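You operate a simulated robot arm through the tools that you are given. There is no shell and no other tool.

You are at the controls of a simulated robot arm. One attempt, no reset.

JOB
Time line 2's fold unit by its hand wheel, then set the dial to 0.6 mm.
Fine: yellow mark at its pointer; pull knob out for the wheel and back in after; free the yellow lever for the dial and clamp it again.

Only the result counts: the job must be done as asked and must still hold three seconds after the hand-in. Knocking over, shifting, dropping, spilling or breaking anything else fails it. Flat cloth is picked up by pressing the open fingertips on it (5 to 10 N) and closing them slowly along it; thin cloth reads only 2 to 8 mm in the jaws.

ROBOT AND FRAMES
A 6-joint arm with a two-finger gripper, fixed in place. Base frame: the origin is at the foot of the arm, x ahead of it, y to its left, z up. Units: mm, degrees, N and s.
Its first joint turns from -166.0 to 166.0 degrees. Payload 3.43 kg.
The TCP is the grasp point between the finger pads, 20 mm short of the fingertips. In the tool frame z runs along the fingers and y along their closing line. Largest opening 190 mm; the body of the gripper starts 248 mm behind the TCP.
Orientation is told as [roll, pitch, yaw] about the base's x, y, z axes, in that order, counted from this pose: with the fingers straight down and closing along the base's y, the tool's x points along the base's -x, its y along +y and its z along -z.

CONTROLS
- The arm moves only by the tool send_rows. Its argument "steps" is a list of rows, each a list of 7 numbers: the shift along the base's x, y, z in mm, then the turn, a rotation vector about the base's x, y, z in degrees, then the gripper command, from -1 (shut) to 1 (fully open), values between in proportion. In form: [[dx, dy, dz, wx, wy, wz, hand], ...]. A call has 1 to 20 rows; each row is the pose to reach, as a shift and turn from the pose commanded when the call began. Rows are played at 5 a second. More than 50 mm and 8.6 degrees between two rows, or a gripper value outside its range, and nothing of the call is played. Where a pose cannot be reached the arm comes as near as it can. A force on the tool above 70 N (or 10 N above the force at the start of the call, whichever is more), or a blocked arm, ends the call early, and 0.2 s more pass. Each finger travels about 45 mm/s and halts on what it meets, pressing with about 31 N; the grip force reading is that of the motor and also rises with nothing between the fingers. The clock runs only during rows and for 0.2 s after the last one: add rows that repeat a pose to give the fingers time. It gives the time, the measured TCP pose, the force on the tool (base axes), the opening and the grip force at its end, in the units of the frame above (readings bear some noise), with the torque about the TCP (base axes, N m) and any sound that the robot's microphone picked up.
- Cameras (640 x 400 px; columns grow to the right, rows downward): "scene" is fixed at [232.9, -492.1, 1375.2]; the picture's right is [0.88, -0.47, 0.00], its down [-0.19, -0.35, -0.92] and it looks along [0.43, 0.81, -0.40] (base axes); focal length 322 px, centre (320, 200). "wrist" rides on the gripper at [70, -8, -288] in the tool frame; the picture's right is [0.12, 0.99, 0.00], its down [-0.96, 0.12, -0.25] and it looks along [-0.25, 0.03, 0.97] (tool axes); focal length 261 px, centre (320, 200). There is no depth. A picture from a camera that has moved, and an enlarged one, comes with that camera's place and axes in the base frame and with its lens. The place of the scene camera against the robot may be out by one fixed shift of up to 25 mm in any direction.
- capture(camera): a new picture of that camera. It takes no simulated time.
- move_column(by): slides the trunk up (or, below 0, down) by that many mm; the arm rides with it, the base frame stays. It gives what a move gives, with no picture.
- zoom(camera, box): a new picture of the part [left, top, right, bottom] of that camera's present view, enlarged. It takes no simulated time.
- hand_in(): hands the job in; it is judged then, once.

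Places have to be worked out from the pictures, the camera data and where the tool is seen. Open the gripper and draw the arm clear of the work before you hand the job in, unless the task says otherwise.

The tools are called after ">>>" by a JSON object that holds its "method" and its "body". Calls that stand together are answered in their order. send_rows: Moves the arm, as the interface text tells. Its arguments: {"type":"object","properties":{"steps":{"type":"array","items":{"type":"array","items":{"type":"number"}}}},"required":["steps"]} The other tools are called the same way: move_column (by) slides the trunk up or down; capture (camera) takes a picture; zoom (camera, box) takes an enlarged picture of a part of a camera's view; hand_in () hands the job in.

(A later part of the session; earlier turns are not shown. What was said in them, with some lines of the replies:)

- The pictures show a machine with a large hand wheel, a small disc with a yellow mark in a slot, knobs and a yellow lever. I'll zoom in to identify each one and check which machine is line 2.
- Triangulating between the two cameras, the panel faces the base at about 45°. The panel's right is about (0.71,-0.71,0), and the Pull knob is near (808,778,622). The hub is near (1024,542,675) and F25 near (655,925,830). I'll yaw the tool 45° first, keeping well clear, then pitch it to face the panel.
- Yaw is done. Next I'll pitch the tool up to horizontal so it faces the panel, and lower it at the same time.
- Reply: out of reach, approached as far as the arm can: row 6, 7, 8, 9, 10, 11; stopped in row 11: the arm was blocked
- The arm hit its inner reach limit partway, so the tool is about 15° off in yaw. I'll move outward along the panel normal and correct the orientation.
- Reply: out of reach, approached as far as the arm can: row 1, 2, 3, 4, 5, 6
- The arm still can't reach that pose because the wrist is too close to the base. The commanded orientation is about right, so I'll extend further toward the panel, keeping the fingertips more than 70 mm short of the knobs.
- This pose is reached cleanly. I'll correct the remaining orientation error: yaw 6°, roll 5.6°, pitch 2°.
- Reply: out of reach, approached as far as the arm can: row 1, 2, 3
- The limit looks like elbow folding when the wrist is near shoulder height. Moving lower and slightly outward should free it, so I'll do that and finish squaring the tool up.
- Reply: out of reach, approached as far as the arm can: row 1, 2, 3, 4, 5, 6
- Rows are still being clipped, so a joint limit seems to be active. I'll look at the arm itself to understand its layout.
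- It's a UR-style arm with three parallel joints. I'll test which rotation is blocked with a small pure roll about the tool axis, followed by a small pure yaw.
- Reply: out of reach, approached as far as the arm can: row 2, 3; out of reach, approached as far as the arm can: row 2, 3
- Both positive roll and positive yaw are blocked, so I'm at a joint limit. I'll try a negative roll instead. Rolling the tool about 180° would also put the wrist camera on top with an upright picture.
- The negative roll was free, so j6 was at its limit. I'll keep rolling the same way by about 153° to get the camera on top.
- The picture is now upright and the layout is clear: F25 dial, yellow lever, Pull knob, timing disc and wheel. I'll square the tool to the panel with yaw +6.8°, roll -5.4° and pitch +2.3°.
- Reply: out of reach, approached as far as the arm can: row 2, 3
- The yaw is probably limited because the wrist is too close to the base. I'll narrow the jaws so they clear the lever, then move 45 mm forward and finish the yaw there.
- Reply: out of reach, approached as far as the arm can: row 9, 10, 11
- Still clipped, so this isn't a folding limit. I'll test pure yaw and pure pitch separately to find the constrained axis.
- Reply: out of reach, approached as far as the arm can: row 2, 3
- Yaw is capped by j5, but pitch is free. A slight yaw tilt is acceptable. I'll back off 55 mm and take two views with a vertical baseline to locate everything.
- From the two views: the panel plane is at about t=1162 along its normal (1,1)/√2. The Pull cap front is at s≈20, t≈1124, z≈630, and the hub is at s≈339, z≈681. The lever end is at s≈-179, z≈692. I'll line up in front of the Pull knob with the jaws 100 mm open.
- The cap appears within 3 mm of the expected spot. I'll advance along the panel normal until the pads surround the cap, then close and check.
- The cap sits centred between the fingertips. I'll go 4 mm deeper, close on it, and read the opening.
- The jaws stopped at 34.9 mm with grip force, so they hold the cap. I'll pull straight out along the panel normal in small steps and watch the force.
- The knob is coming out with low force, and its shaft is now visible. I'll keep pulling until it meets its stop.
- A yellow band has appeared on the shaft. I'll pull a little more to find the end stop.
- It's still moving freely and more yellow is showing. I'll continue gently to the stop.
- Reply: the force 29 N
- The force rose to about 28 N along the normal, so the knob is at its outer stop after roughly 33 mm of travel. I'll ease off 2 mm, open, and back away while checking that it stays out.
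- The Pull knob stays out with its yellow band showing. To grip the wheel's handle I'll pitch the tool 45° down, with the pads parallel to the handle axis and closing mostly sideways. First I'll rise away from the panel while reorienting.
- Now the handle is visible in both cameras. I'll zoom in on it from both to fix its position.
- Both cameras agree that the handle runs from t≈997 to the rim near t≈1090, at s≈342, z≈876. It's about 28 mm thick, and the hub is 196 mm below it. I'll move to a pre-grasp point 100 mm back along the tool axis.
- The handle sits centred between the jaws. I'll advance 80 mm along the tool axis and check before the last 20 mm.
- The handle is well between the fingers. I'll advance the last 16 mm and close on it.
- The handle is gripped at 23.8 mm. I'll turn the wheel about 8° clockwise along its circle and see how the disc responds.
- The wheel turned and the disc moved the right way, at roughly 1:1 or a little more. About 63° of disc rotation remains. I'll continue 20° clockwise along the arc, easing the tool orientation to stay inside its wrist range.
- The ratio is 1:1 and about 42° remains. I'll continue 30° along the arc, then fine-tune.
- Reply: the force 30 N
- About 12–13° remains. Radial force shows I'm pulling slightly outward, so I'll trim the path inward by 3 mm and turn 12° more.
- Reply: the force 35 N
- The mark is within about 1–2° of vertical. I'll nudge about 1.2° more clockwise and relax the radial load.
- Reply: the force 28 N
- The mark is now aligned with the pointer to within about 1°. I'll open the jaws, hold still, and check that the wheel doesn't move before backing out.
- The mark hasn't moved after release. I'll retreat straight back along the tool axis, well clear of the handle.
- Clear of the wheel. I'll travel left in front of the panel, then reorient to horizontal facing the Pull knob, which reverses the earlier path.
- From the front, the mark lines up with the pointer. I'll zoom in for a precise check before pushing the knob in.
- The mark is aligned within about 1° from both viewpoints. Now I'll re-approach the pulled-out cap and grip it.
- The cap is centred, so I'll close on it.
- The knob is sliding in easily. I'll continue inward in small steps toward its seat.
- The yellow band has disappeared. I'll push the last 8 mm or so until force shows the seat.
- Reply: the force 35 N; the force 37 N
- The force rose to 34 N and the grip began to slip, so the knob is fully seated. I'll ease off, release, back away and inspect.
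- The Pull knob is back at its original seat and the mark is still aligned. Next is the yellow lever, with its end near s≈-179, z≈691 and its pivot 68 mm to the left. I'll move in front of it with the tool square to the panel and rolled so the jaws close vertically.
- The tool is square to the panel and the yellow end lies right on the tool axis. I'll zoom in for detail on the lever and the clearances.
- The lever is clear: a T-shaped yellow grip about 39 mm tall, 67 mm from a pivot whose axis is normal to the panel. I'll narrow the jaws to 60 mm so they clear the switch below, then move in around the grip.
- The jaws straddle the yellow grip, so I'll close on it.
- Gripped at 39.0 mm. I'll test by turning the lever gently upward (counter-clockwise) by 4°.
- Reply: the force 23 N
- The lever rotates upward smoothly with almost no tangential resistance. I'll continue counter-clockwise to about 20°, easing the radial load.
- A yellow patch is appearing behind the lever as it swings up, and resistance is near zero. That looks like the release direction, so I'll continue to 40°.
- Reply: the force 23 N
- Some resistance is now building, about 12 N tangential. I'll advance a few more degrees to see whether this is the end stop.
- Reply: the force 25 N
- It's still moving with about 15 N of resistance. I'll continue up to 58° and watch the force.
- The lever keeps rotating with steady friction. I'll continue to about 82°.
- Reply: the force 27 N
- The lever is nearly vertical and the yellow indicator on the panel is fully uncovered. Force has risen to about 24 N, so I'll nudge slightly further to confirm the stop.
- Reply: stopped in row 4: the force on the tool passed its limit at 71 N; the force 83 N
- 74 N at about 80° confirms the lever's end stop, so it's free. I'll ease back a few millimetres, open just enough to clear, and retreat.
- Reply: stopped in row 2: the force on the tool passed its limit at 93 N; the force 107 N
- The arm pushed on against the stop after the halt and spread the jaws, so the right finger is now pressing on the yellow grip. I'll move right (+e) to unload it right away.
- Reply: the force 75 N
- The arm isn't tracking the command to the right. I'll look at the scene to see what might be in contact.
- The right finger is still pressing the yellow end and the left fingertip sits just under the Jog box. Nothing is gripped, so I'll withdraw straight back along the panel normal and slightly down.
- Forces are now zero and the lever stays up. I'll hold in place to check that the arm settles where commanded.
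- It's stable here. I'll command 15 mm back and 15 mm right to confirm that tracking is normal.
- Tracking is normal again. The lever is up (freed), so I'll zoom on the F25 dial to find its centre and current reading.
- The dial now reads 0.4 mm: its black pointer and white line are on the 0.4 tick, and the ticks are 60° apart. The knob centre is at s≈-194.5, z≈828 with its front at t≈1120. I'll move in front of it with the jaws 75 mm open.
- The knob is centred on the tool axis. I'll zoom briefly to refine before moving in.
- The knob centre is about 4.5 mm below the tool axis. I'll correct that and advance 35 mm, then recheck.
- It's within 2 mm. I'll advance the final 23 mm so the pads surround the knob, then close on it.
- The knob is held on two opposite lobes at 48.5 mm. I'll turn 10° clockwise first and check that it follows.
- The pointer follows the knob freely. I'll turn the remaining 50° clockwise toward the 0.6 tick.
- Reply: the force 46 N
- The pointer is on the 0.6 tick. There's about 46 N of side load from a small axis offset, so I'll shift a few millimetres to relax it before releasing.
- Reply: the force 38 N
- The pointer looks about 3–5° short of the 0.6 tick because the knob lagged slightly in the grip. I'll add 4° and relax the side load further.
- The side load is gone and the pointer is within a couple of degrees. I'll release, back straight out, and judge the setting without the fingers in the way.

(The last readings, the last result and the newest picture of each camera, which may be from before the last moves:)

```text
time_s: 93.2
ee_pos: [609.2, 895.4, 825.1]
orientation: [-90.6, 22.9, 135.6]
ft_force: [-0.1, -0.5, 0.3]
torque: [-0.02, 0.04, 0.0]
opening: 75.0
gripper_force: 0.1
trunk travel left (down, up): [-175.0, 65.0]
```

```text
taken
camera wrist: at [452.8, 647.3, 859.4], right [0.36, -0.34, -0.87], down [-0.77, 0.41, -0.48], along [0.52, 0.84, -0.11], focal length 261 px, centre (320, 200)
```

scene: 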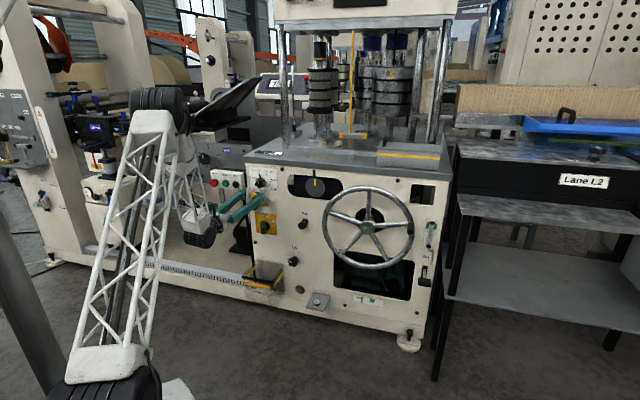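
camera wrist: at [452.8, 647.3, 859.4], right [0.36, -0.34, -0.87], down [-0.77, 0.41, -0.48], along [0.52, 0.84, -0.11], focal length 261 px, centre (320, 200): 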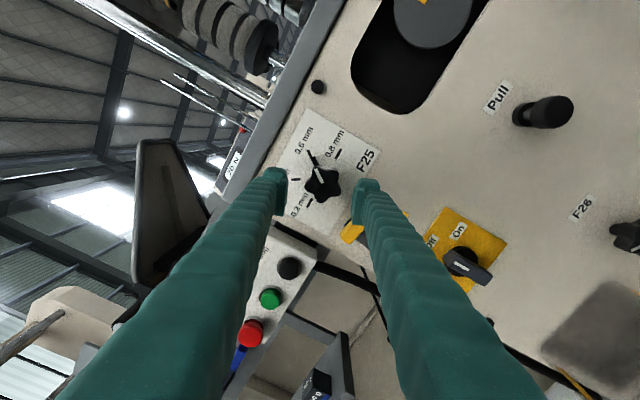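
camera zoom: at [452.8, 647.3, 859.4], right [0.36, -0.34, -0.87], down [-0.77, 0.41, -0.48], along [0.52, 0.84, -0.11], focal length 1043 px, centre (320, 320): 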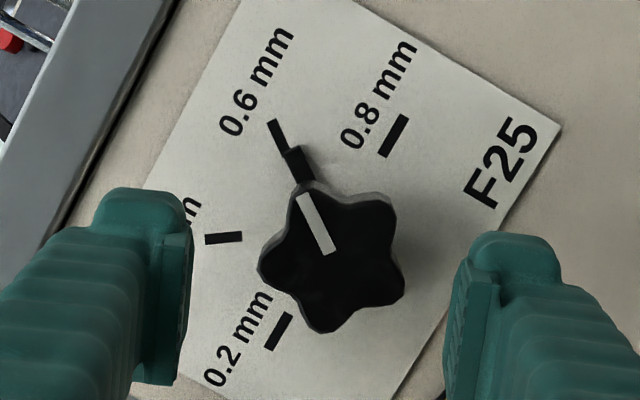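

Now all four ticks are visible, and the pointer may be a little clockwise of the 0.6 tick. I'll zoom tighter to measure it precisely.

>>> {"method": "zoom", "body": {"camera": "wrist", "box": [285, 135, 345, 185]}}

>>> {"method": "zoom", "body": {"camera": "wrist", "box": [285, 140, 355, 210]}}

>>> {"method": "zoom", "body": {"camera": "scene", "box": [258, 168, 282, 186]}}

```text
8.00 times, centred on (315, 160) of wrist
camera zoom: at [452.8, 647.3, 859.4], right [0.36, -0.34, -0.87], down [-0.77, 0.41, -0.48], along [0.52, 0.84, -0.11], focal length 2085 px, centre (360, 520)
```

zoom: 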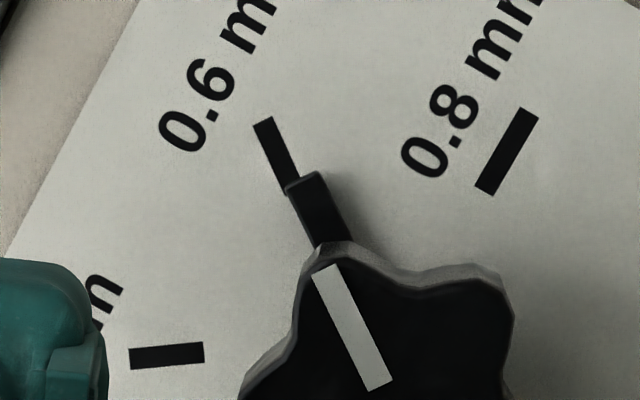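

```text
5.71 times, centred on (320, 175) of wrist
camera zoom: at [452.8, 647.3, 859.4], right [0.36, -0.34, -0.87], down [-0.77, 0.41, -0.48], along [0.52, 0.84, -0.11], focal length 1489 px, centre (320, 343)
```

zoom: 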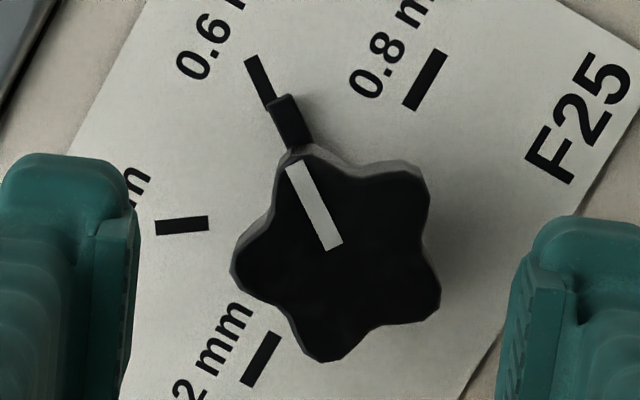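

```text
16.00 times, centred on (270, 177) of scene
camera zoom: at [232.9, -492.1, 1375.2], right [0.88, -0.47, 0.0], down [-0.19, -0.35, -0.92], along [0.43, 0.81, -0.4], focal length 5154 px, centre (1120, 568)
```

zoom: 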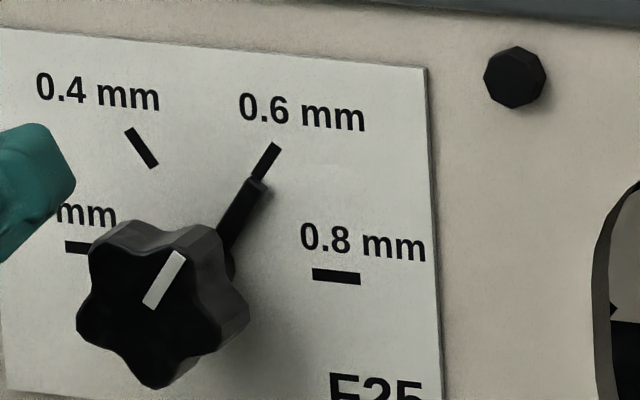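

A ray-plane calculation puts the pointer at about +34° against the tick's +30°. It started at -30°, so I overshot by about 3.7°. I'll re-approach the knob with a 3 mm centring correction, grip it, and turn it back 3.7°.

>>> {"method": "send_rows", "body": {"steps": [[12, 8, -0.5, 0, 0, 0, -0.21], [23, 18, -1, 0, 0, 0, -0.21], [34, 29, -1, 0, 0, 0, -0.21], [43.5, 38.5, -1, 0, 0, 0, -0.21], [43.5, 38.5, -1, 0, 0, 0, -0.21]]}}

>>> {"method": "zoom", "body": {"camera": "wrist", "box": [260, 120, 380, 220]}}

```text
time_s: 94.4
ee_pos: [653.9, 934.2, 824.5]
orientation: [-90.5, 23.0, 135.4]
ft_force: [0.5, -0.3, 0.5]
torque: [0.01, 0.03, -0.02]
opening: 74.7
gripper_force: 0.0
trunk travel left (down, up): [-175.0, 65.0]
```

```text
4.00 times, centred on (320, 170) of wrist
camera zoom: at [497.4, 686.6, 858.1], right [0.36, -0.34, -0.87], down [-0.77, 0.41, -0.48], along [0.52, 0.84, -0.11], focal length 1043 px, centre (320, 320)
```

zoom: 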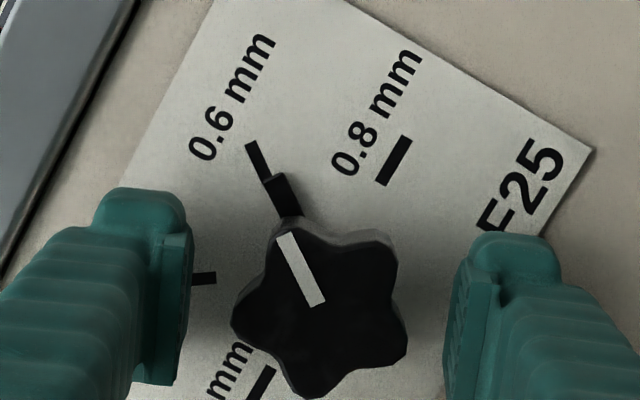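

Centred. I'll close on the knob and rotate 3.7° counter-clockwise.

>>> {"method": "send_rows", "body": {"steps": [[0, 0, 0, 0, 0, 0, -0.35], [0, 0, 0, 0, 0, 0, -0.5], [0, 0, 0, 0, 0, 0, -0.65], [0, 0, 0, 0, 0, 0, -0.65], [0, 0, 0, 0, 0, 0, -0.65], [0, 0, 0, -0.9, -0.9, 0, -0.65], [0, 0, 0, -1.8, -1.8, 0, -0.65], [0, 0, 0, -2.62, -2.62, 0, -0.65], [0, 0, 0, -2.62, -2.62, 0, -0.65], [0, 0, 0, -2.62, -2.62, 0, -0.65]]}}

>>> {"method": "zoom", "body": {"camera": "wrist", "box": [280, 130, 360, 210]}}

>>> {"method": "zoom", "body": {"camera": "scene", "box": [258, 168, 282, 186]}}

```text
time_s: 96.6
ee_pos: [654.1, 933.7, 825.0]
orientation: [-90.5, 26.7, 135.5]
ft_force: [0.5, -0.5, -6.9]
torque: [-0.18, 0.13, -0.01]
opening: 48.4
gripper_force: 45.1
trunk travel left (down, up): [-175.0, 65.0]
```

```text
5.00 times, centred on (320, 170) of wrist
camera zoom: at [495.9, 688.0, 862.0], right [0.4, -0.38, -0.83], down [-0.75, 0.39, -0.54], along [0.53, 0.84, -0.13], focal length 1303 px, centre (320, 350)
```

zoom: 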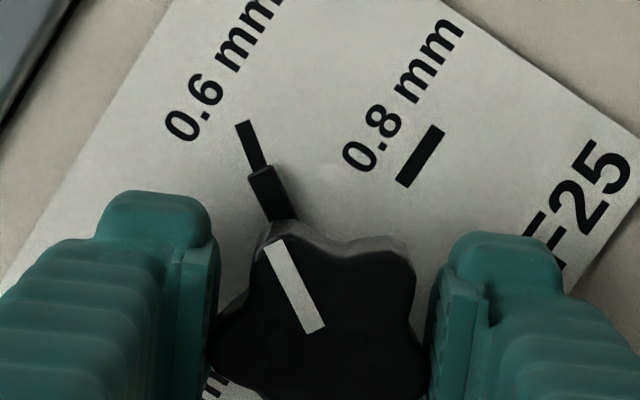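

```text
16.00 times, centred on (270, 177) of scene
camera zoom: at [232.9, -492.1, 1375.2], right [0.88, -0.47, 0.0], down [-0.19, -0.35, -0.92], along [0.43, 0.81, -0.4], focal length 5154 px, centre (1120, 568)
```

zoom: 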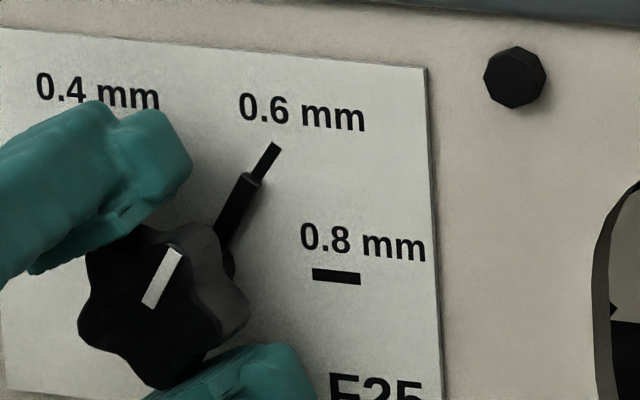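

Turned back. I'll release, back out, and re-measure from the clear view.

>>> {"method": "send_rows", "body": {"steps": [[0, 0, 0, 0, 0, 0, -0.5], [0, 0, 0, 0, 0, 0, -0.35], [0, 0, 0, 0, 0, 0, -0.21], [0, 0, 0, 0, 0, 0, -0.21], [-10, -10, 0, 0, 0, 0, -0.21], [-20, -20, 0, 0, 0, 0, -0.21], [-30, -30, 0, 0, 0, 0, -0.21], [-41, -41, 0, 0, 0, 0, -0.21], [-41, -41, 0, 0, 0, 0, -0.21]]}}

>>> {"method": "zoom", "body": {"camera": "wrist", "box": [285, 140, 355, 210]}}

>>> {"method": "zoom", "body": {"camera": "wrist", "box": [285, 135, 345, 185]}}

>>> {"method": "zoom", "body": {"camera": "scene", "box": [258, 168, 282, 186]}}

```text
time_s: 98.6
ee_pos: [612.6, 893.2, 824.0]
orientation: [-90.6, 26.7, 135.5]
ft_force: [-0.2, 0.8, -0.8]
torque: [0.0, 0.01, 0.02]
opening: 74.8
gripper_force: 0.0
trunk travel left (down, up): [-175.0, 65.0]
```

```text
5.71 times, centred on (320, 175) of wrist
camera zoom: at [454.3, 646.4, 862.3], right [0.4, -0.38, -0.83], down [-0.75, 0.39, -0.54], along [0.53, 0.84, -0.13], focal length 1489 px, centre (320, 343)
```

zoom: 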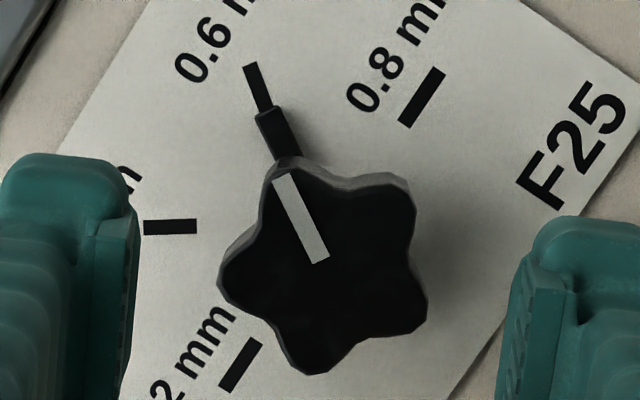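

```text
8.00 times, centred on (315, 160) of wrist
camera zoom: at [454.3, 646.4, 862.3], right [0.4, -0.38, -0.83], down [-0.75, 0.39, -0.54], along [0.53, 0.84, -0.13], focal length 2085 px, centre (360, 520)
```

zoom: 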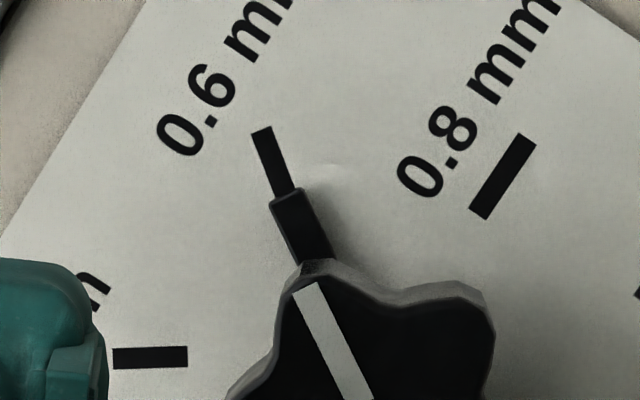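

```text
16.00 times, centred on (270, 177) of scene
camera zoom: at [232.9, -492.1, 1375.2], right [0.88, -0.47, 0.0], down [-0.19, -0.35, -0.92], along [0.43, 0.81, -0.4], focal length 5154 px, centre (1120, 568)
```

zoom: 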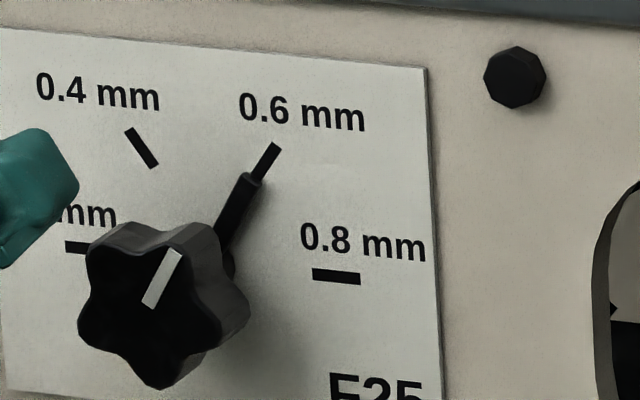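

The pointer now measures 30.3° against the tick's 30.5°, so the dial is on 0.6 mm. Now I'll go back to the lever and clamp it: move in front of its raised end with the roll matched to the lever's angle and the jaws at 60 mm.

>>> {"method": "send_rows", "body": {"steps": [[-8, -4, -8, -5.05, -5.05, 0, -0.3], [-12, 0, -20, -10.1, -10.1, 0, -0.37], [-16, 6, -32, -15.2, -15.2, 0, -0.37], [-20, 12, -44, -20.2, -20.2, 0, -0.37], [-23, 18, -56, -25.3, -25.3, 0, -0.37], [-24.6, 22, -66, -30.3, -30.3, 0, -0.37], [-24.6, 23.6, -70, -35.4, -35.4, 0, -0.37], [-24.6, 23.6, -70, -35.4, -35.4, 0, -0.37]]}}

>>> {"method": "zoom", "body": {"camera": "wrist", "box": [240, 120, 400, 240]}}

>>> {"method": "capture", "body": {"camera": "wrist"}}

```text
time_s: 100.4
ee_pos: [587.6, 918.9, 756.0]
orientation: [-89.1, 76.8, 136.9]
ft_force: [0.4, 1.6, -0.7]
torque: [0.03, 0.0, -0.02]
opening: 60.0
gripper_force: 0.1
trunk travel left (down, up): [-175.0, 65.0]
```

```text
3.33 times, centred on (320, 180) of wrist
camera zoom: at [394.0, 707.0, 826.9], right [0.71, -0.69, -0.11], down [-0.25, -0.11, -0.96], along [0.65, 0.71, -0.25], focal length 869 px, centre (320, 267)
```

zoom: 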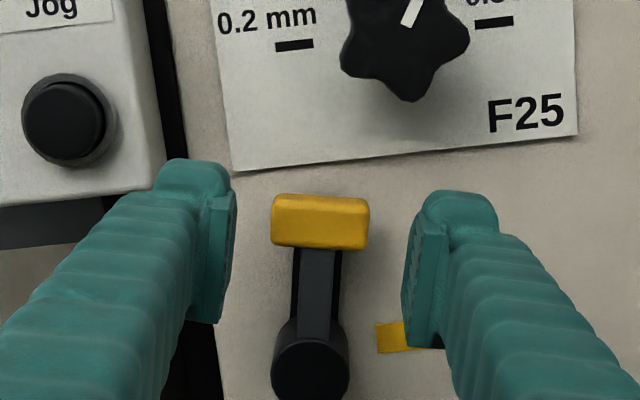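

```text
taken
camera wrist: at [394.0, 707.0, 826.9], right [0.71, -0.69, -0.11], down [-0.25, -0.11, -0.96], along [0.65, 0.71, -0.25], focal length 261 px, centre (320, 200)
```

wrist: 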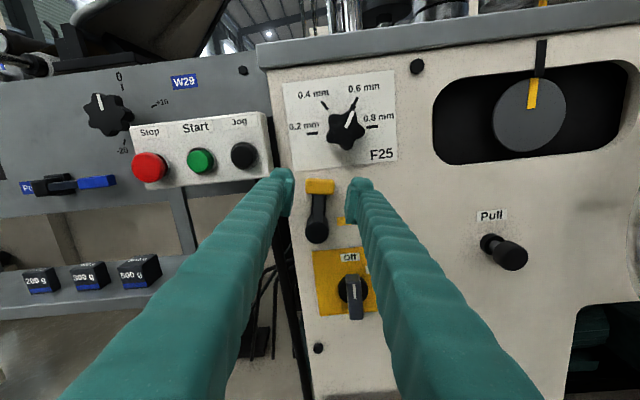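

The yellow end is centred and square between the fingers. I'll narrow to about 52 mm to stay clear of the Jog box, move in 57 mm, and grip.

>>> {"method": "send_rows", "body": {"steps": [[0, 0, 0, 0, 0, 0, -0.45], [0, 0, 0, 0, 0, 0, -0.45], [10, 10, 0, 0, 0, 0, -0.45], [20, 20, 0, 0, 0, 0, -0.45], [30, 30, 0, 0, 0, 0, -0.45], [40.4, 40.4, 0, 0, 0, 0, -0.45], [40.4, 40.4, 0, 0, 0, 0, -0.45]]}}

>>> {"method": "zoom", "body": {"camera": "wrist", "box": [240, 120, 400, 240]}}

```text
time_s: 102.0
ee_pos: [628.9, 957.7, 755.0]
orientation: [-89.0, 76.7, 136.9]
ft_force: [0.6, 0.3, -0.3]
torque: [-0.01, 0.02, 0.02]
opening: 52.1
gripper_force: 0.1
trunk travel left (down, up): [-175.0, 65.0]
```

```text
3.33 times, centred on (320, 180) of wrist
camera zoom: at [434.5, 746.2, 828.3], right [0.71, -0.69, -0.11], down [-0.25, -0.11, -0.96], along [0.65, 0.71, -0.25], focal length 869 px, centre (320, 267)
```

zoom: 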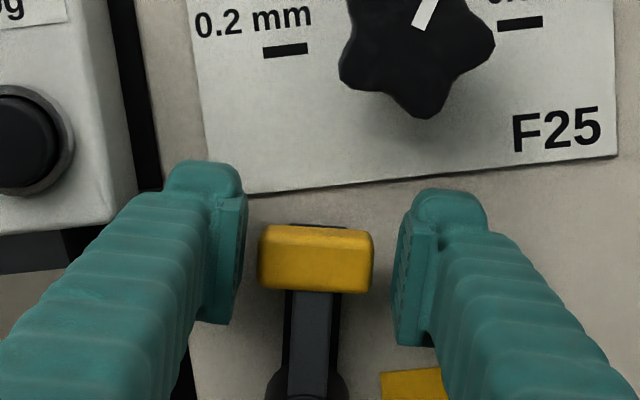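

Good, clear on both sides. I'll close on the yellow grip.

>>> {"method": "send_rows", "body": {"steps": [[0, 0, 0, 0, 0, 0, -0.55], [0, 0, 0, 0, 0, 0, -0.7], [0, 0, 0, 0, 0, 0, -0.75], [0, 0, 0, 0, 0, 0, -0.75], [0, 0, 0, 0, 0, 0, -0.75]]}}

```text
time_s: 103.2
ee_pos: [628.7, 957.2, 755.6]
orientation: [-89.0, 76.8, 136.8]
ft_force: [0.1, -0.8, -0.4]
torque: [-0.16, -0.19, -0.02]
opening: 39.2
gripper_force: 44.8
trunk travel left (down, up): [-175.0, 65.0]
```

Gripped at 39.2 mm. I'll swing the lever clockwise back down along its arc, from 77° to 35° first.

>>> {"method": "send_rows", "body": {"steps": [[2.77, -2.77, -1.04, 2.475, 2.475, 0, -0.75], [5.5, -5.5, -2.3, 4.95, 4.95, 0, -0.75], [8.17, -8.17, -3.8, 7.42, 7.42, 0, -0.75], [10.75, -10.75, -5.55, 9.9, 9.9, 0, -0.75], [13.3, -13.3, -7.5, 12.37, 12.37, 0, -0.75], [15.7, -15.7, -9.67, 14.85, 14.85, 0, -0.75], [18.0, -18.0, -12.0, 17.3, 17.3, 0, -0.75], [20.3, -20.3, -14.6, 19.8, 19.8, 0, -0.75], [22.4, -22.4, -17.4, 22.3, 22.3, 0, -0.75], [24.4, -24.4, -20.3, 24.75, 24.75, 0, -0.75], [26.2, -26.2, -23.4, 27.2, 27.2, 0, -0.75], [27.9, -27.9, -26.65, 29.7, 29.7, 0, -0.75], [27.9, -27.9, -26.65, 29.7, 29.7, 0, -0.75]]}}

>>> {"method": "zoom", "body": {"camera": "scene", "box": [220, 160, 300, 215]}}

>>> {"method": "zoom", "body": {"camera": "wrist", "box": [240, 130, 400, 250]}}

```text
time_s: 106.0
ee_pos: [658.9, 928.7, 728.8]
orientation: [-90.5, 34.7, 135.6]
ft_force: [-5.5, -25.9, 3.9]
torque: [-0.28, -0.2, -0.12]
opening: 39.0
gripper_force: 45.0
trunk travel left (down, up): [-175.0, 65.0]
```

```text
7.27 times, centred on (260, 188) of scene
camera zoom: at [232.9, -492.1, 1375.2], right [0.88, -0.47, 0.0], down [-0.19, -0.35, -0.92], along [0.43, 0.81, -0.4], focal length 2343 px, centre (756, 291)
```

zoom: 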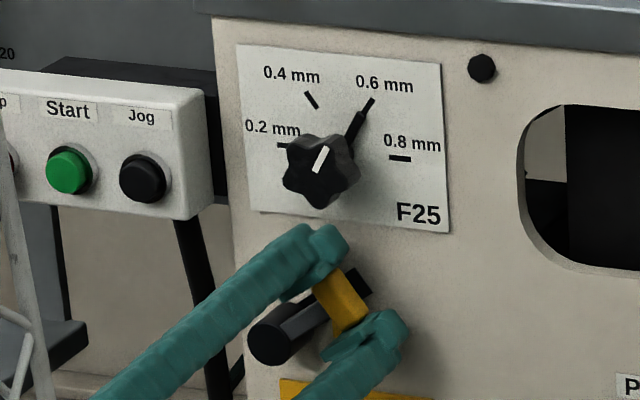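

```text
3.33 times, centred on (320, 190) of wrist
camera zoom: at [495.3, 686.3, 774.2], right [0.48, -0.46, -0.75], down [-0.69, 0.33, -0.64], along [0.54, 0.82, -0.16], focal length 869 px, centre (320, 233)
```

zoom: 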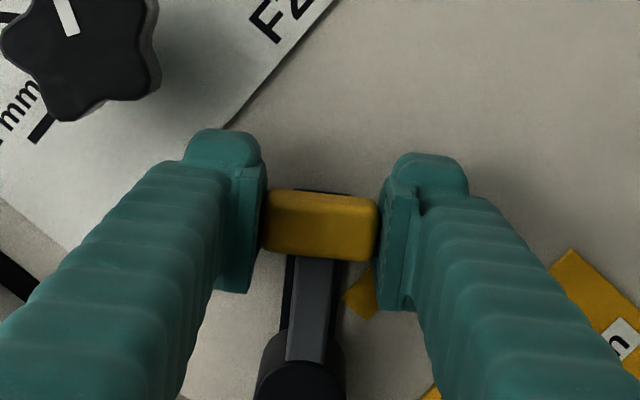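

The lever follows well and the dial pointer hasn't moved. I'll continue down to about 3° and check the force.

>>> {"method": "send_rows", "body": {"steps": [[1.4, -1.4, -3.9, 2.62, 2.62, 0, -0.75], [2.8, -2.8, -8.3, 5.44, 5.44, 0, -0.75], [4.0, -4.0, -12.7, 8.27, 8.27, 0, -0.75], [4.9, -4.9, -17.3, 11.1, 11.1, 0, -0.75], [5.7, -5.7, -21.8, 13.9, 13.9, 0, -0.75], [6.3, -6.3, -26.4, 16.8, 16.8, 0, -0.75], [6.6, -6.6, -31.0, 19.6, 19.6, 0, -0.75], [6.7, -6.7, -35.6, 22.4, 22.4, 0, -0.75], [6.7, -6.7, -35.6, 22.4, 22.4, 0, -0.75]]}}

>>> {"method": "zoom", "body": {"camera": "scene", "box": [220, 160, 300, 215]}}

>>> {"method": "zoom", "body": {"camera": "wrist", "box": [240, 130, 400, 250]}}

```text
time_s: 108.0
ee_pos: [664.4, 923.3, 692.7]
orientation: [-90.8, 2.9, 135.4]
ft_force: [23.2, -10.5, 10.0]
torque: [0.41, 0.26, -0.26]
opening: 39.3
gripper_force: 45.2
trunk travel left (down, up): [-175.0, 65.0]
```

```text
7.27 times, centred on (260, 188) of scene
camera zoom: at [232.9, -492.1, 1375.2], right [0.88, -0.47, 0.0], down [-0.19, -0.35, -0.92], along [0.43, 0.81, -0.4], focal length 2343 px, centre (756, 291)
```

zoom: 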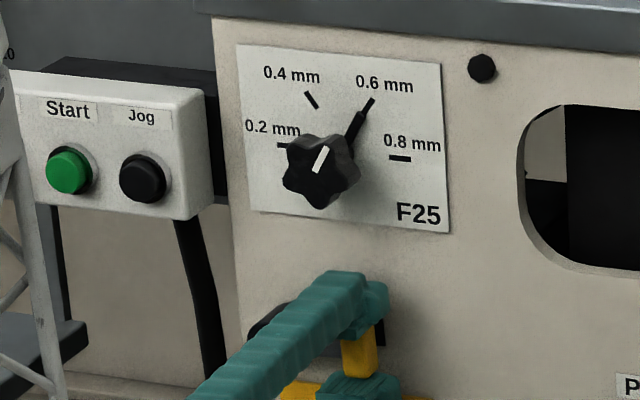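

```text
3.33 times, centred on (320, 190) of wrist
camera zoom: at [512.6, 669.7, 701.6], right [0.13, -0.11, -0.99], down [-0.85, 0.5, -0.17], along [0.51, 0.86, -0.03], focal length 869 px, centre (320, 233)
```

zoom: 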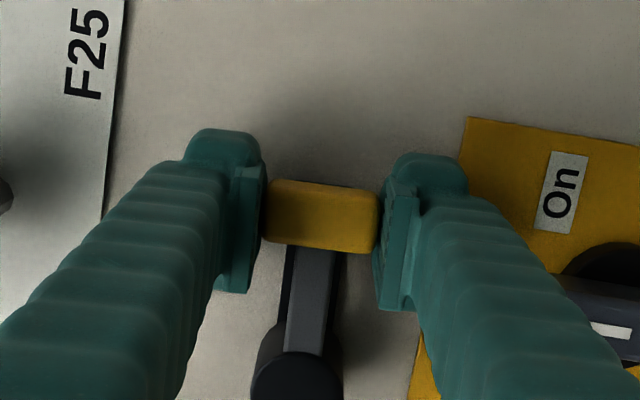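

Nearly home. I'll do the last 3° to the original clamped position, easing the side load.

>>> {"method": "send_rows", "body": {"steps": [[0.6, -0.6, -1.0, 0.7, 0.7, 0, -0.75], [1.1, -1.1, -2.0, 1.4, 1.4, 0, -0.75], [1.1, -1.1, -3.0, 2.1, 2.1, 0, -0.75], [1.1, -1.1, -3.0, 2.1, 2.1, 0, -0.75]]}}

>>> {"method": "zoom", "body": {"camera": "wrist", "box": [240, 130, 400, 250]}}

```text
time_s: 109.0
ee_pos: [664.0, 923.7, 690.0]
orientation: [-90.9, 0.2, 135.5]
ft_force: [16.1, 2.4, 9.2]
torque: [0.01, 0.02, -0.23]
opening: 39.0
gripper_force: 45.2
trunk travel left (down, up): [-175.0, 65.0]
```

```text
3.33 times, centred on (320, 190) of wrist
camera zoom: at [512.9, 669.3, 695.3], right [0.1, -0.07, -0.99], down [-0.86, 0.5, -0.12], along [0.5, 0.86, -0.02], focal length 869 px, centre (320, 233)
```

zoom: 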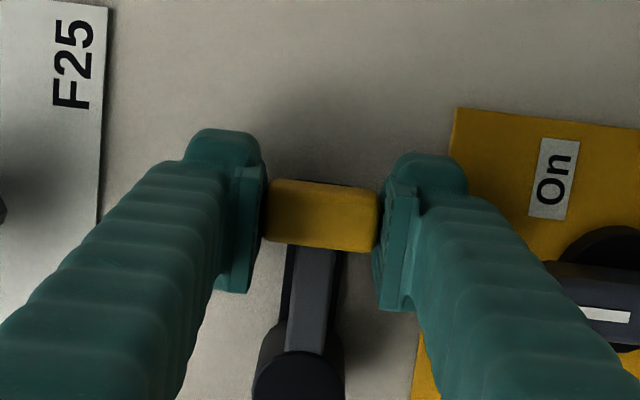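

The view matches the original clamped view. I'll press down slightly more to confirm it's against its clamped stop.

>>> {"method": "send_rows", "body": {"steps": [[0, 0, -1.0, 0.5, 0.5, 0, -0.75], [0, 0, -2.0, 1.0, 1.0, 0, -0.75], [0, 0, -2.0, 1.0, 1.0, 0, -0.75]]}}

>>> {"method": "zoom", "body": {"camera": "wrist", "box": [240, 130, 400, 250]}}

```text
time_s: 109.8
ee_pos: [664.4, 923.4, 690.3]
orientation: [-90.9, -1.2, 135.6]
ft_force: [-1.4, 7.3, 19.7]
torque: [-0.45, -0.67, 0.09]
opening: 39.2
gripper_force: 44.9
trunk travel left (down, up): [-175.0, 65.0]
```

```text
3.33 times, centred on (320, 190) of wrist
camera zoom: at [512.8, 669.4, 693.0], right [0.08, -0.06, -1.0], down [-0.86, 0.5, -0.1], along [0.5, 0.86, -0.01], focal length 869 px, centre (320, 233)
```

zoom: 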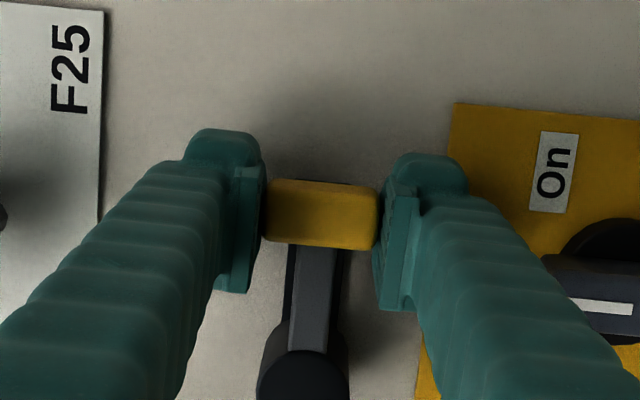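

z stayed at 690.3 while the upward force rose to 20 N, so the lever is on its clamped stop. I'll ease off, open to 60 mm, and retreat straight back.

>>> {"method": "send_rows", "body": {"steps": [[0, 0, 1.5, -0.5, -0.5, 0, -0.75], [0, 0, 1.5, -0.5, -0.5, 0, -0.75], [0, 0, 1.5, -0.5, -0.5, 0, -0.55], [0, 0, 1.5, -0.5, -0.5, 0, -0.37], [0, 0, 1.5, -0.5, -0.5, 0, -0.37], [-8, -8, 1.5, -0.5, -0.5, 0, -0.37], [-20, -20, 1.5, -0.5, -0.5, 0, -0.37], [-32, -32, 1.5, -0.5, -0.5, 0, -0.37], [-44, -44, 1.5, -0.5, -0.5, 0, -0.37], [-44, -44, 1.5, -0.5, -0.5, 0, -0.37]]}}

>>> {"method": "capture", "body": {"camera": "wrist"}}

>>> {"method": "zoom", "body": {"camera": "scene", "box": [220, 160, 340, 235]}}

```text
time_s: 112.0
ee_pos: [622.3, 877.8, 689.1]
orientation: [-90.8, -0.6, 135.3]
ft_force: [-0.2, -0.2, -0.5]
torque: [0.04, -0.03, -0.01]
opening: 59.7
gripper_force: 0.1
trunk travel left (down, up): [-175.0, 65.0]
```

```text
taken
camera wrist: at [469.0, 623.9, 693.5], right [0.09, -0.07, -0.99], down [-0.86, 0.5, -0.11], along [0.51, 0.86, -0.01], focal length 261 px, centre (320, 200)
```

wrist: 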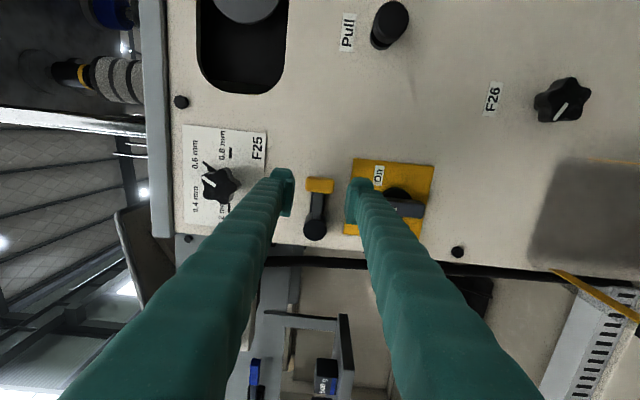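

```text
5.33 times, centred on (280, 198) of scene
camera zoom: at [232.9, -492.1, 1375.2], right [0.88, -0.47, 0.0], down [-0.19, -0.35, -0.92], along [0.43, 0.81, -0.4], focal length 1718 px, centre (533, 213)
```

zoom: 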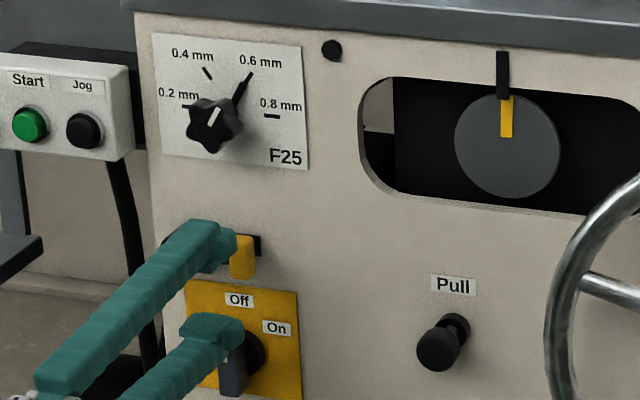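

Everything looks as it should: the lever is back to horizontal, the dial on 0.6, the knob in, the mark at the pointer. I'll zoom once more on the lever and dial, then draw the arm clear.

>>> {"method": "zoom", "body": {"camera": "wrist", "box": [240, 130, 400, 250]}}

>>> {"method": "send_rows", "body": {"steps": [[-10, -10, 0, 0, 0, 0, -0.37], [-20, -20, 5, 0, 0, 0, -0.37], [-22, -24, 25, -3, 3, 0, -0.2], [-26, -32, 50, -8, 8, 0, -0.2], [-34, -42, 78, -13.5, 13.5, 0, 0], [-44, -54, 106, -19, 19, 0, 0], [-56, -68, 134, -24.5, 24.5, 0, 0], [-68, -82, 162, -30, 30, 0, 0], [-80, -96, 190, -35.5, 35.5, 0, 0], [-80, -96, 190, -35.5, 35.5, 0, 0]]}}

>>> {"method": "capture", "body": {"camera": "scene"}}

```text
3.33 times, centred on (320, 190) of wrist
camera zoom: at [469.0, 623.9, 693.5], right [0.09, -0.07, -0.99], down [-0.86, 0.5, -0.11], along [0.51, 0.86, -0.01], focal length 869 px, centre (320, 233)
```

zoom: 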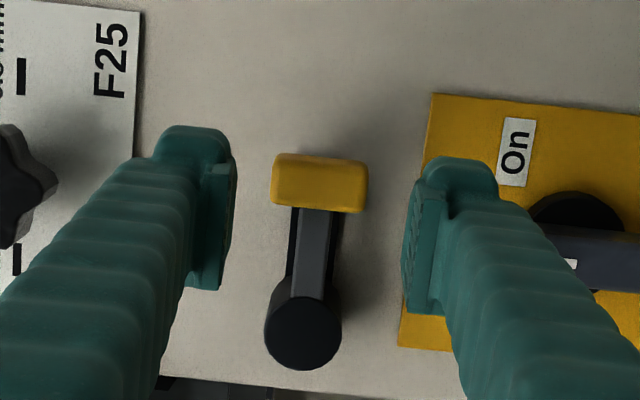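

```text
time_s: 114.4
ee_pos: [578.4, 792.6, 914.9]
orientation: [-46.7, 7.1, 138.3]
ft_force: [-0.1, -0.2, 0.1]
torque: [-0.01, 0.03, -0.01]
opening: 95.1
gripper_force: 0.0
trunk travel left (down, up): [-175.0, 65.0]
stopped in row 10: the arm was blocked; the commanded pose is now the measured one
```

```text
taken
```

scene: 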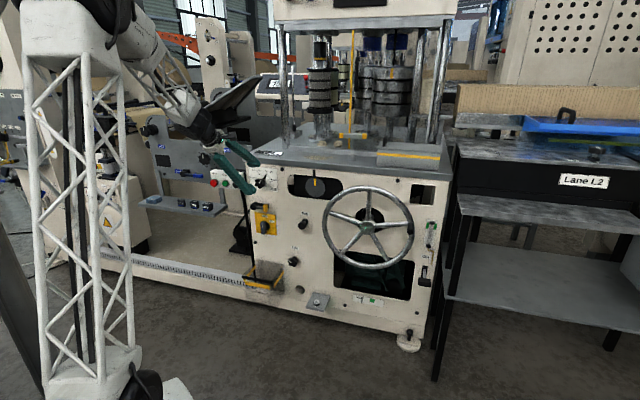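

The arm reported being blocked at the end, with zero force on the tool. I'll look closely before moving further.

>>> {"method": "zoom", "body": {"camera": "scene", "box": [110, 60, 290, 200]}}

>>> {"method": "capture", "body": {"camera": "wrist"}}

```text
2.86 times, centred on (200, 130) of scene
camera zoom: at [232.9, -492.1, 1375.2], right [0.88, -0.47, 0.0], down [-0.19, -0.35, -0.92], along [0.43, 0.81, -0.4], focal length 920 px, centre (663, 400)
```

zoom: 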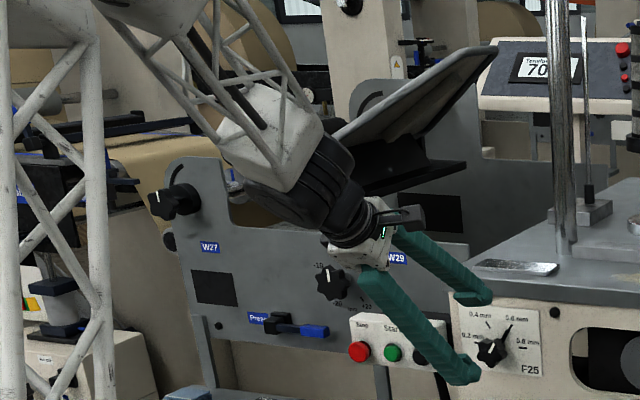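

```text
taken
camera wrist: at [476.7, 611.0, 1126.4], right [-0.3, -0.65, -0.7], down [-0.89, 0.45, -0.03], along [0.33, 0.62, -0.71], focal length 261 px, centre (320, 200)
```

wrist: 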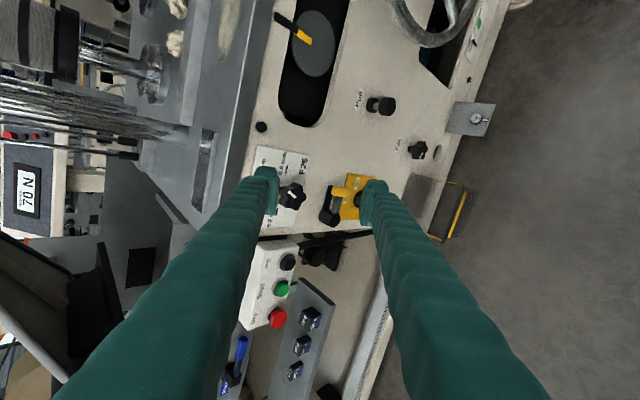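

Nothing is in contact at the tool, so this looks like the elbow-fold limit again. I'll unfold upward toward the starting pose, tool pointing down, clear of the machine.

>>> {"method": "send_rows", "body": {"steps": [[5, -18, 18, -4.5, 4.5, 0, 0], [11, -39, 37, -9.5, 9.5, 0, 0], [18, -61, 56, -14.5, 14.5, 0, 0], [25, -84, 75, -19.5, 19.5, 0, 0], [33, -108, 94, -24.5, 24.5, 0, 0], [42, -132, 112, -29.5, 29.5, 0, 0], [42, -132, 112, -33.2, 33.2, 0, 0], [42, -132, 112, -33.2, 33.2, 0, 0]]}}

>>> {"method": "capture", "body": {"camera": "scene"}}

```text
time_s: 116.2
ee_pos: [619.8, 660.2, 1027.7]
orientation: [0.3, 2.3, 142.5]
ft_force: [0.8, -0.1, -1.0]
torque: [-0.07, 0.03, 0.01]
opening: 95.1
gripper_force: 0.0
trunk travel left (down, up): [-175.0, 65.0]
```

```text
taken
```

scene: 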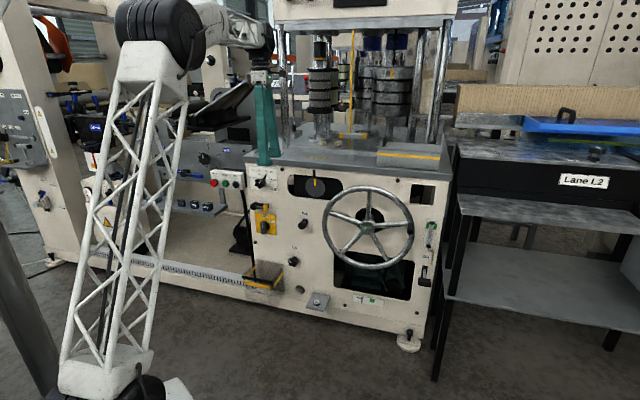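

The arm is back at its starting place, clear of the work. A final check of the disc, knob, lever, dial and the neighbouring controls.

>>> {"method": "zoom", "body": {"camera": "scene", "box": [230, 160, 350, 235]}}

>>> {"method": "zoom", "body": {"camera": "scene", "box": [300, 170, 330, 190]}}

>>> {"method": "zoom", "body": {"camera": "scene", "box": [230, 220, 350, 295]}}

>>> {"method": "zoom", "body": {"camera": "scene", "box": [310, 160, 470, 260]}}

>>> {"method": "zoom", "body": {"camera": "scene", "box": [258, 168, 282, 186]}}

```text
5.33 times, centred on (290, 198) of scene
camera zoom: at [232.9, -492.1, 1375.2], right [0.88, -0.47, 0.0], down [-0.19, -0.35, -0.92], along [0.43, 0.81, -0.4], focal length 1718 px, centre (480, 213)
```

zoom: 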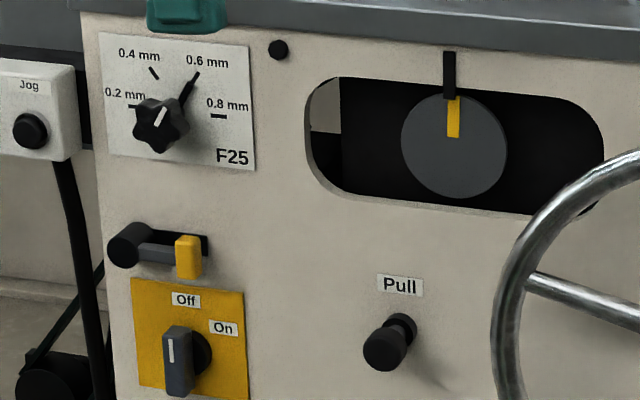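

```text
16.00 times, centred on (315, 180) of scene
camera zoom: at [232.9, -492.1, 1375.2], right [0.88, -0.47, 0.0], down [-0.19, -0.35, -0.92], along [0.43, 0.81, -0.4], focal length 5154 px, centre (400, 520)
```

zoom: 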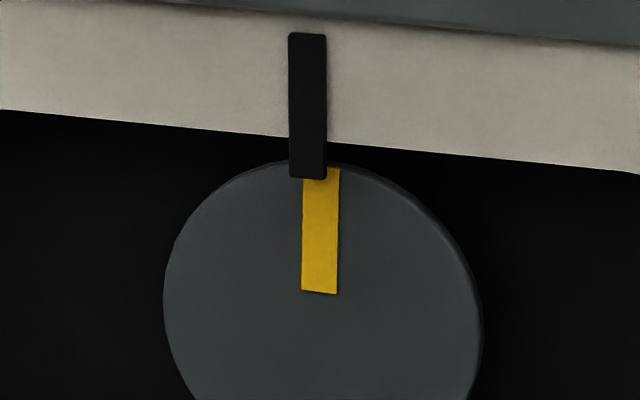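

```text
5.33 times, centred on (290, 258) of scene
camera zoom: at [232.9, -492.1, 1375.2], right [0.88, -0.47, 0.0], down [-0.19, -0.35, -0.92], along [0.43, 0.81, -0.4], focal length 1718 px, centre (480, -107)
```

zoom: 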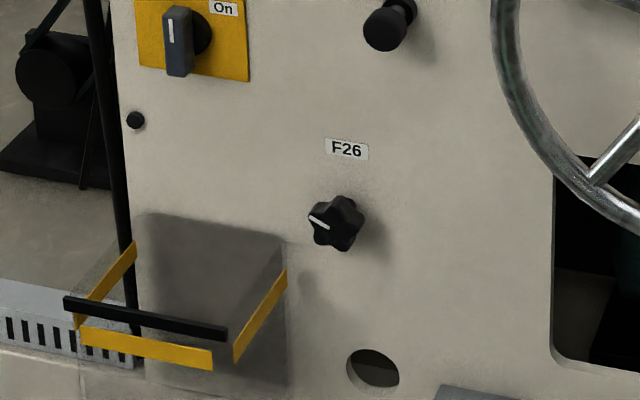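

```text
4.00 times, centred on (390, 210) of scene
camera zoom: at [232.9, -492.1, 1375.2], right [0.88, -0.47, 0.0], down [-0.19, -0.35, -0.92], along [0.43, 0.81, -0.4], focal length 1288 px, centre (40, 160)
```

zoom: 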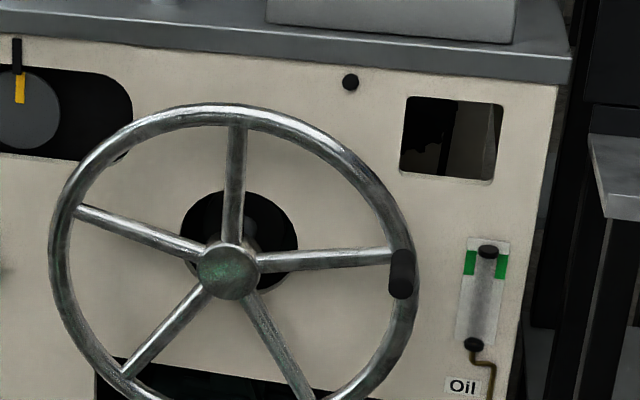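

```text
16.00 times, centred on (270, 177) of scene
camera zoom: at [232.9, -492.1, 1375.2], right [0.88, -0.47, 0.0], down [-0.19, -0.35, -0.92], along [0.43, 0.81, -0.4], focal length 5154 px, centre (1120, 568)
```

zoom: 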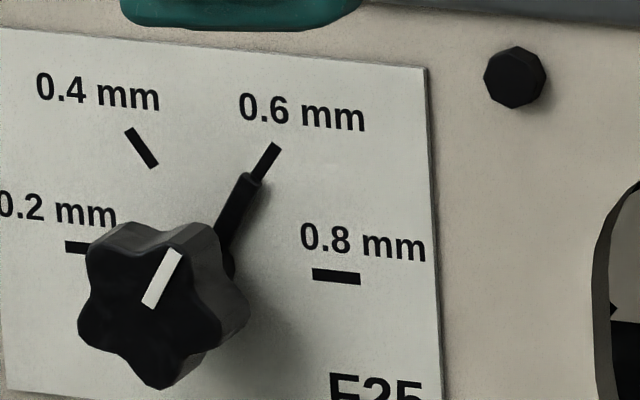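

All four items look right. One last check that this is line 2's unit: I'll look for its label on the upper beam.

>>> {"method": "zoom", "body": {"camera": "scene", "box": [270, 0, 470, 60]}}

>>> {"method": "zoom", "body": {"camera": "scene", "box": [520, 150, 640, 220]}}

>>> {"method": "capture", "body": {"camera": "wrist"}}

```text
3.20 times, centred on (370, 30) of scene
camera zoom: at [232.9, -492.1, 1375.2], right [0.88, -0.47, 0.0], down [-0.19, -0.35, -0.92], along [0.43, 0.81, -0.4], focal length 1031 px, centre (160, 744)
```

zoom: 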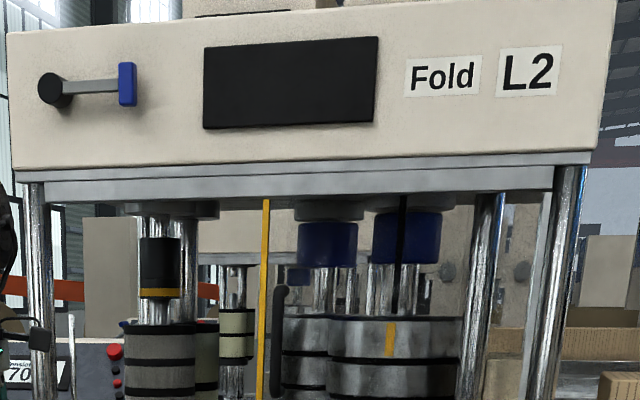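

```text
5.33 times, centred on (580, 185) of scene
camera zoom: at [232.9, -492.1, 1375.2], right [0.88, -0.47, 0.0], down [-0.19, -0.35, -0.92], along [0.43, 0.81, -0.4], focal length 1718 px, centre (-1067, 280)
```

zoom: 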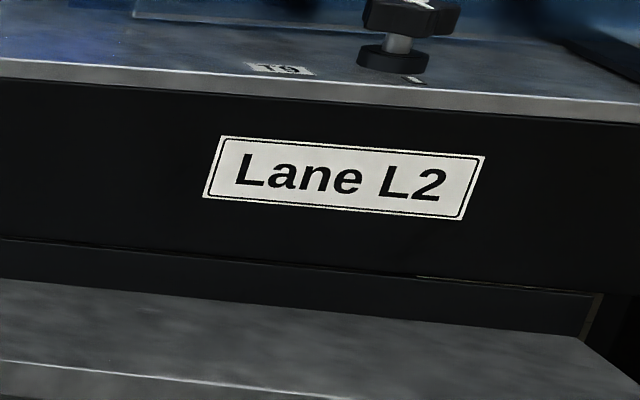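

```text
taken
camera wrist: at [672.8, 632.3, 1318.2], right [-0.51, -0.86, 0.01], down [-0.84, 0.5, 0.21], along [-0.18, 0.1, -0.98], focal length 261 px, centre (320, 200)
```

wrist: 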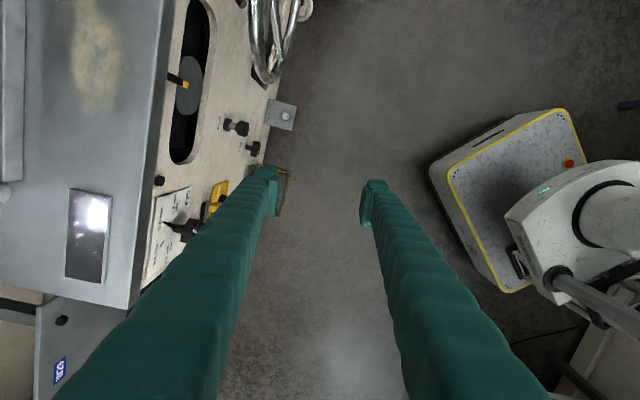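

The beam label reads "Fold L2", so this is line 2's fold unit. The mark is at its pointer, the Pull knob is in, the dial is on 0.6 mm, and the lever is clamped. The gripper is open and clear, so I'm handing in.

>>> {"method": "hand_in", "body": {}}

```text
The job is handed in.
```

Line 2's fold unit is timed, the dial is set to 0.6 mm, and the job is handed in. The hand-in gave no verdict, only that it was received.

- **Unit:** the label on the upper beam reads "Fold L2", so this is line 2's unit.
- **Timing:** I pulled the knob out and turned the hand wheel about 70° clockwise. The yellow mark then lined up with its pointer to within about 1°. The knob is pushed back in to its seat.
- **Dial:** I freed the yellow lever and turned the F25 dial from 0.4 to 0.6 mm. I overshot by about 4° at first and turned it back; the pointer then measured within about 0.5° of the 0.6 tick.
- **Lever:** it is back in its original position, and I felt it reach the stop as I clamped it.
- **Hard push on the lever:** when I swung it up to its stop, the arm kept pushing and the force reached just over 100 N before I backed off. In the pictures the lever looks undamaged, and it moved normally afterwards.
- **Everything else:** in the final pictures the Off/On switch and the F26 knob show no change. The gripper is open and the arm is back near its starting place, clear of the machine.
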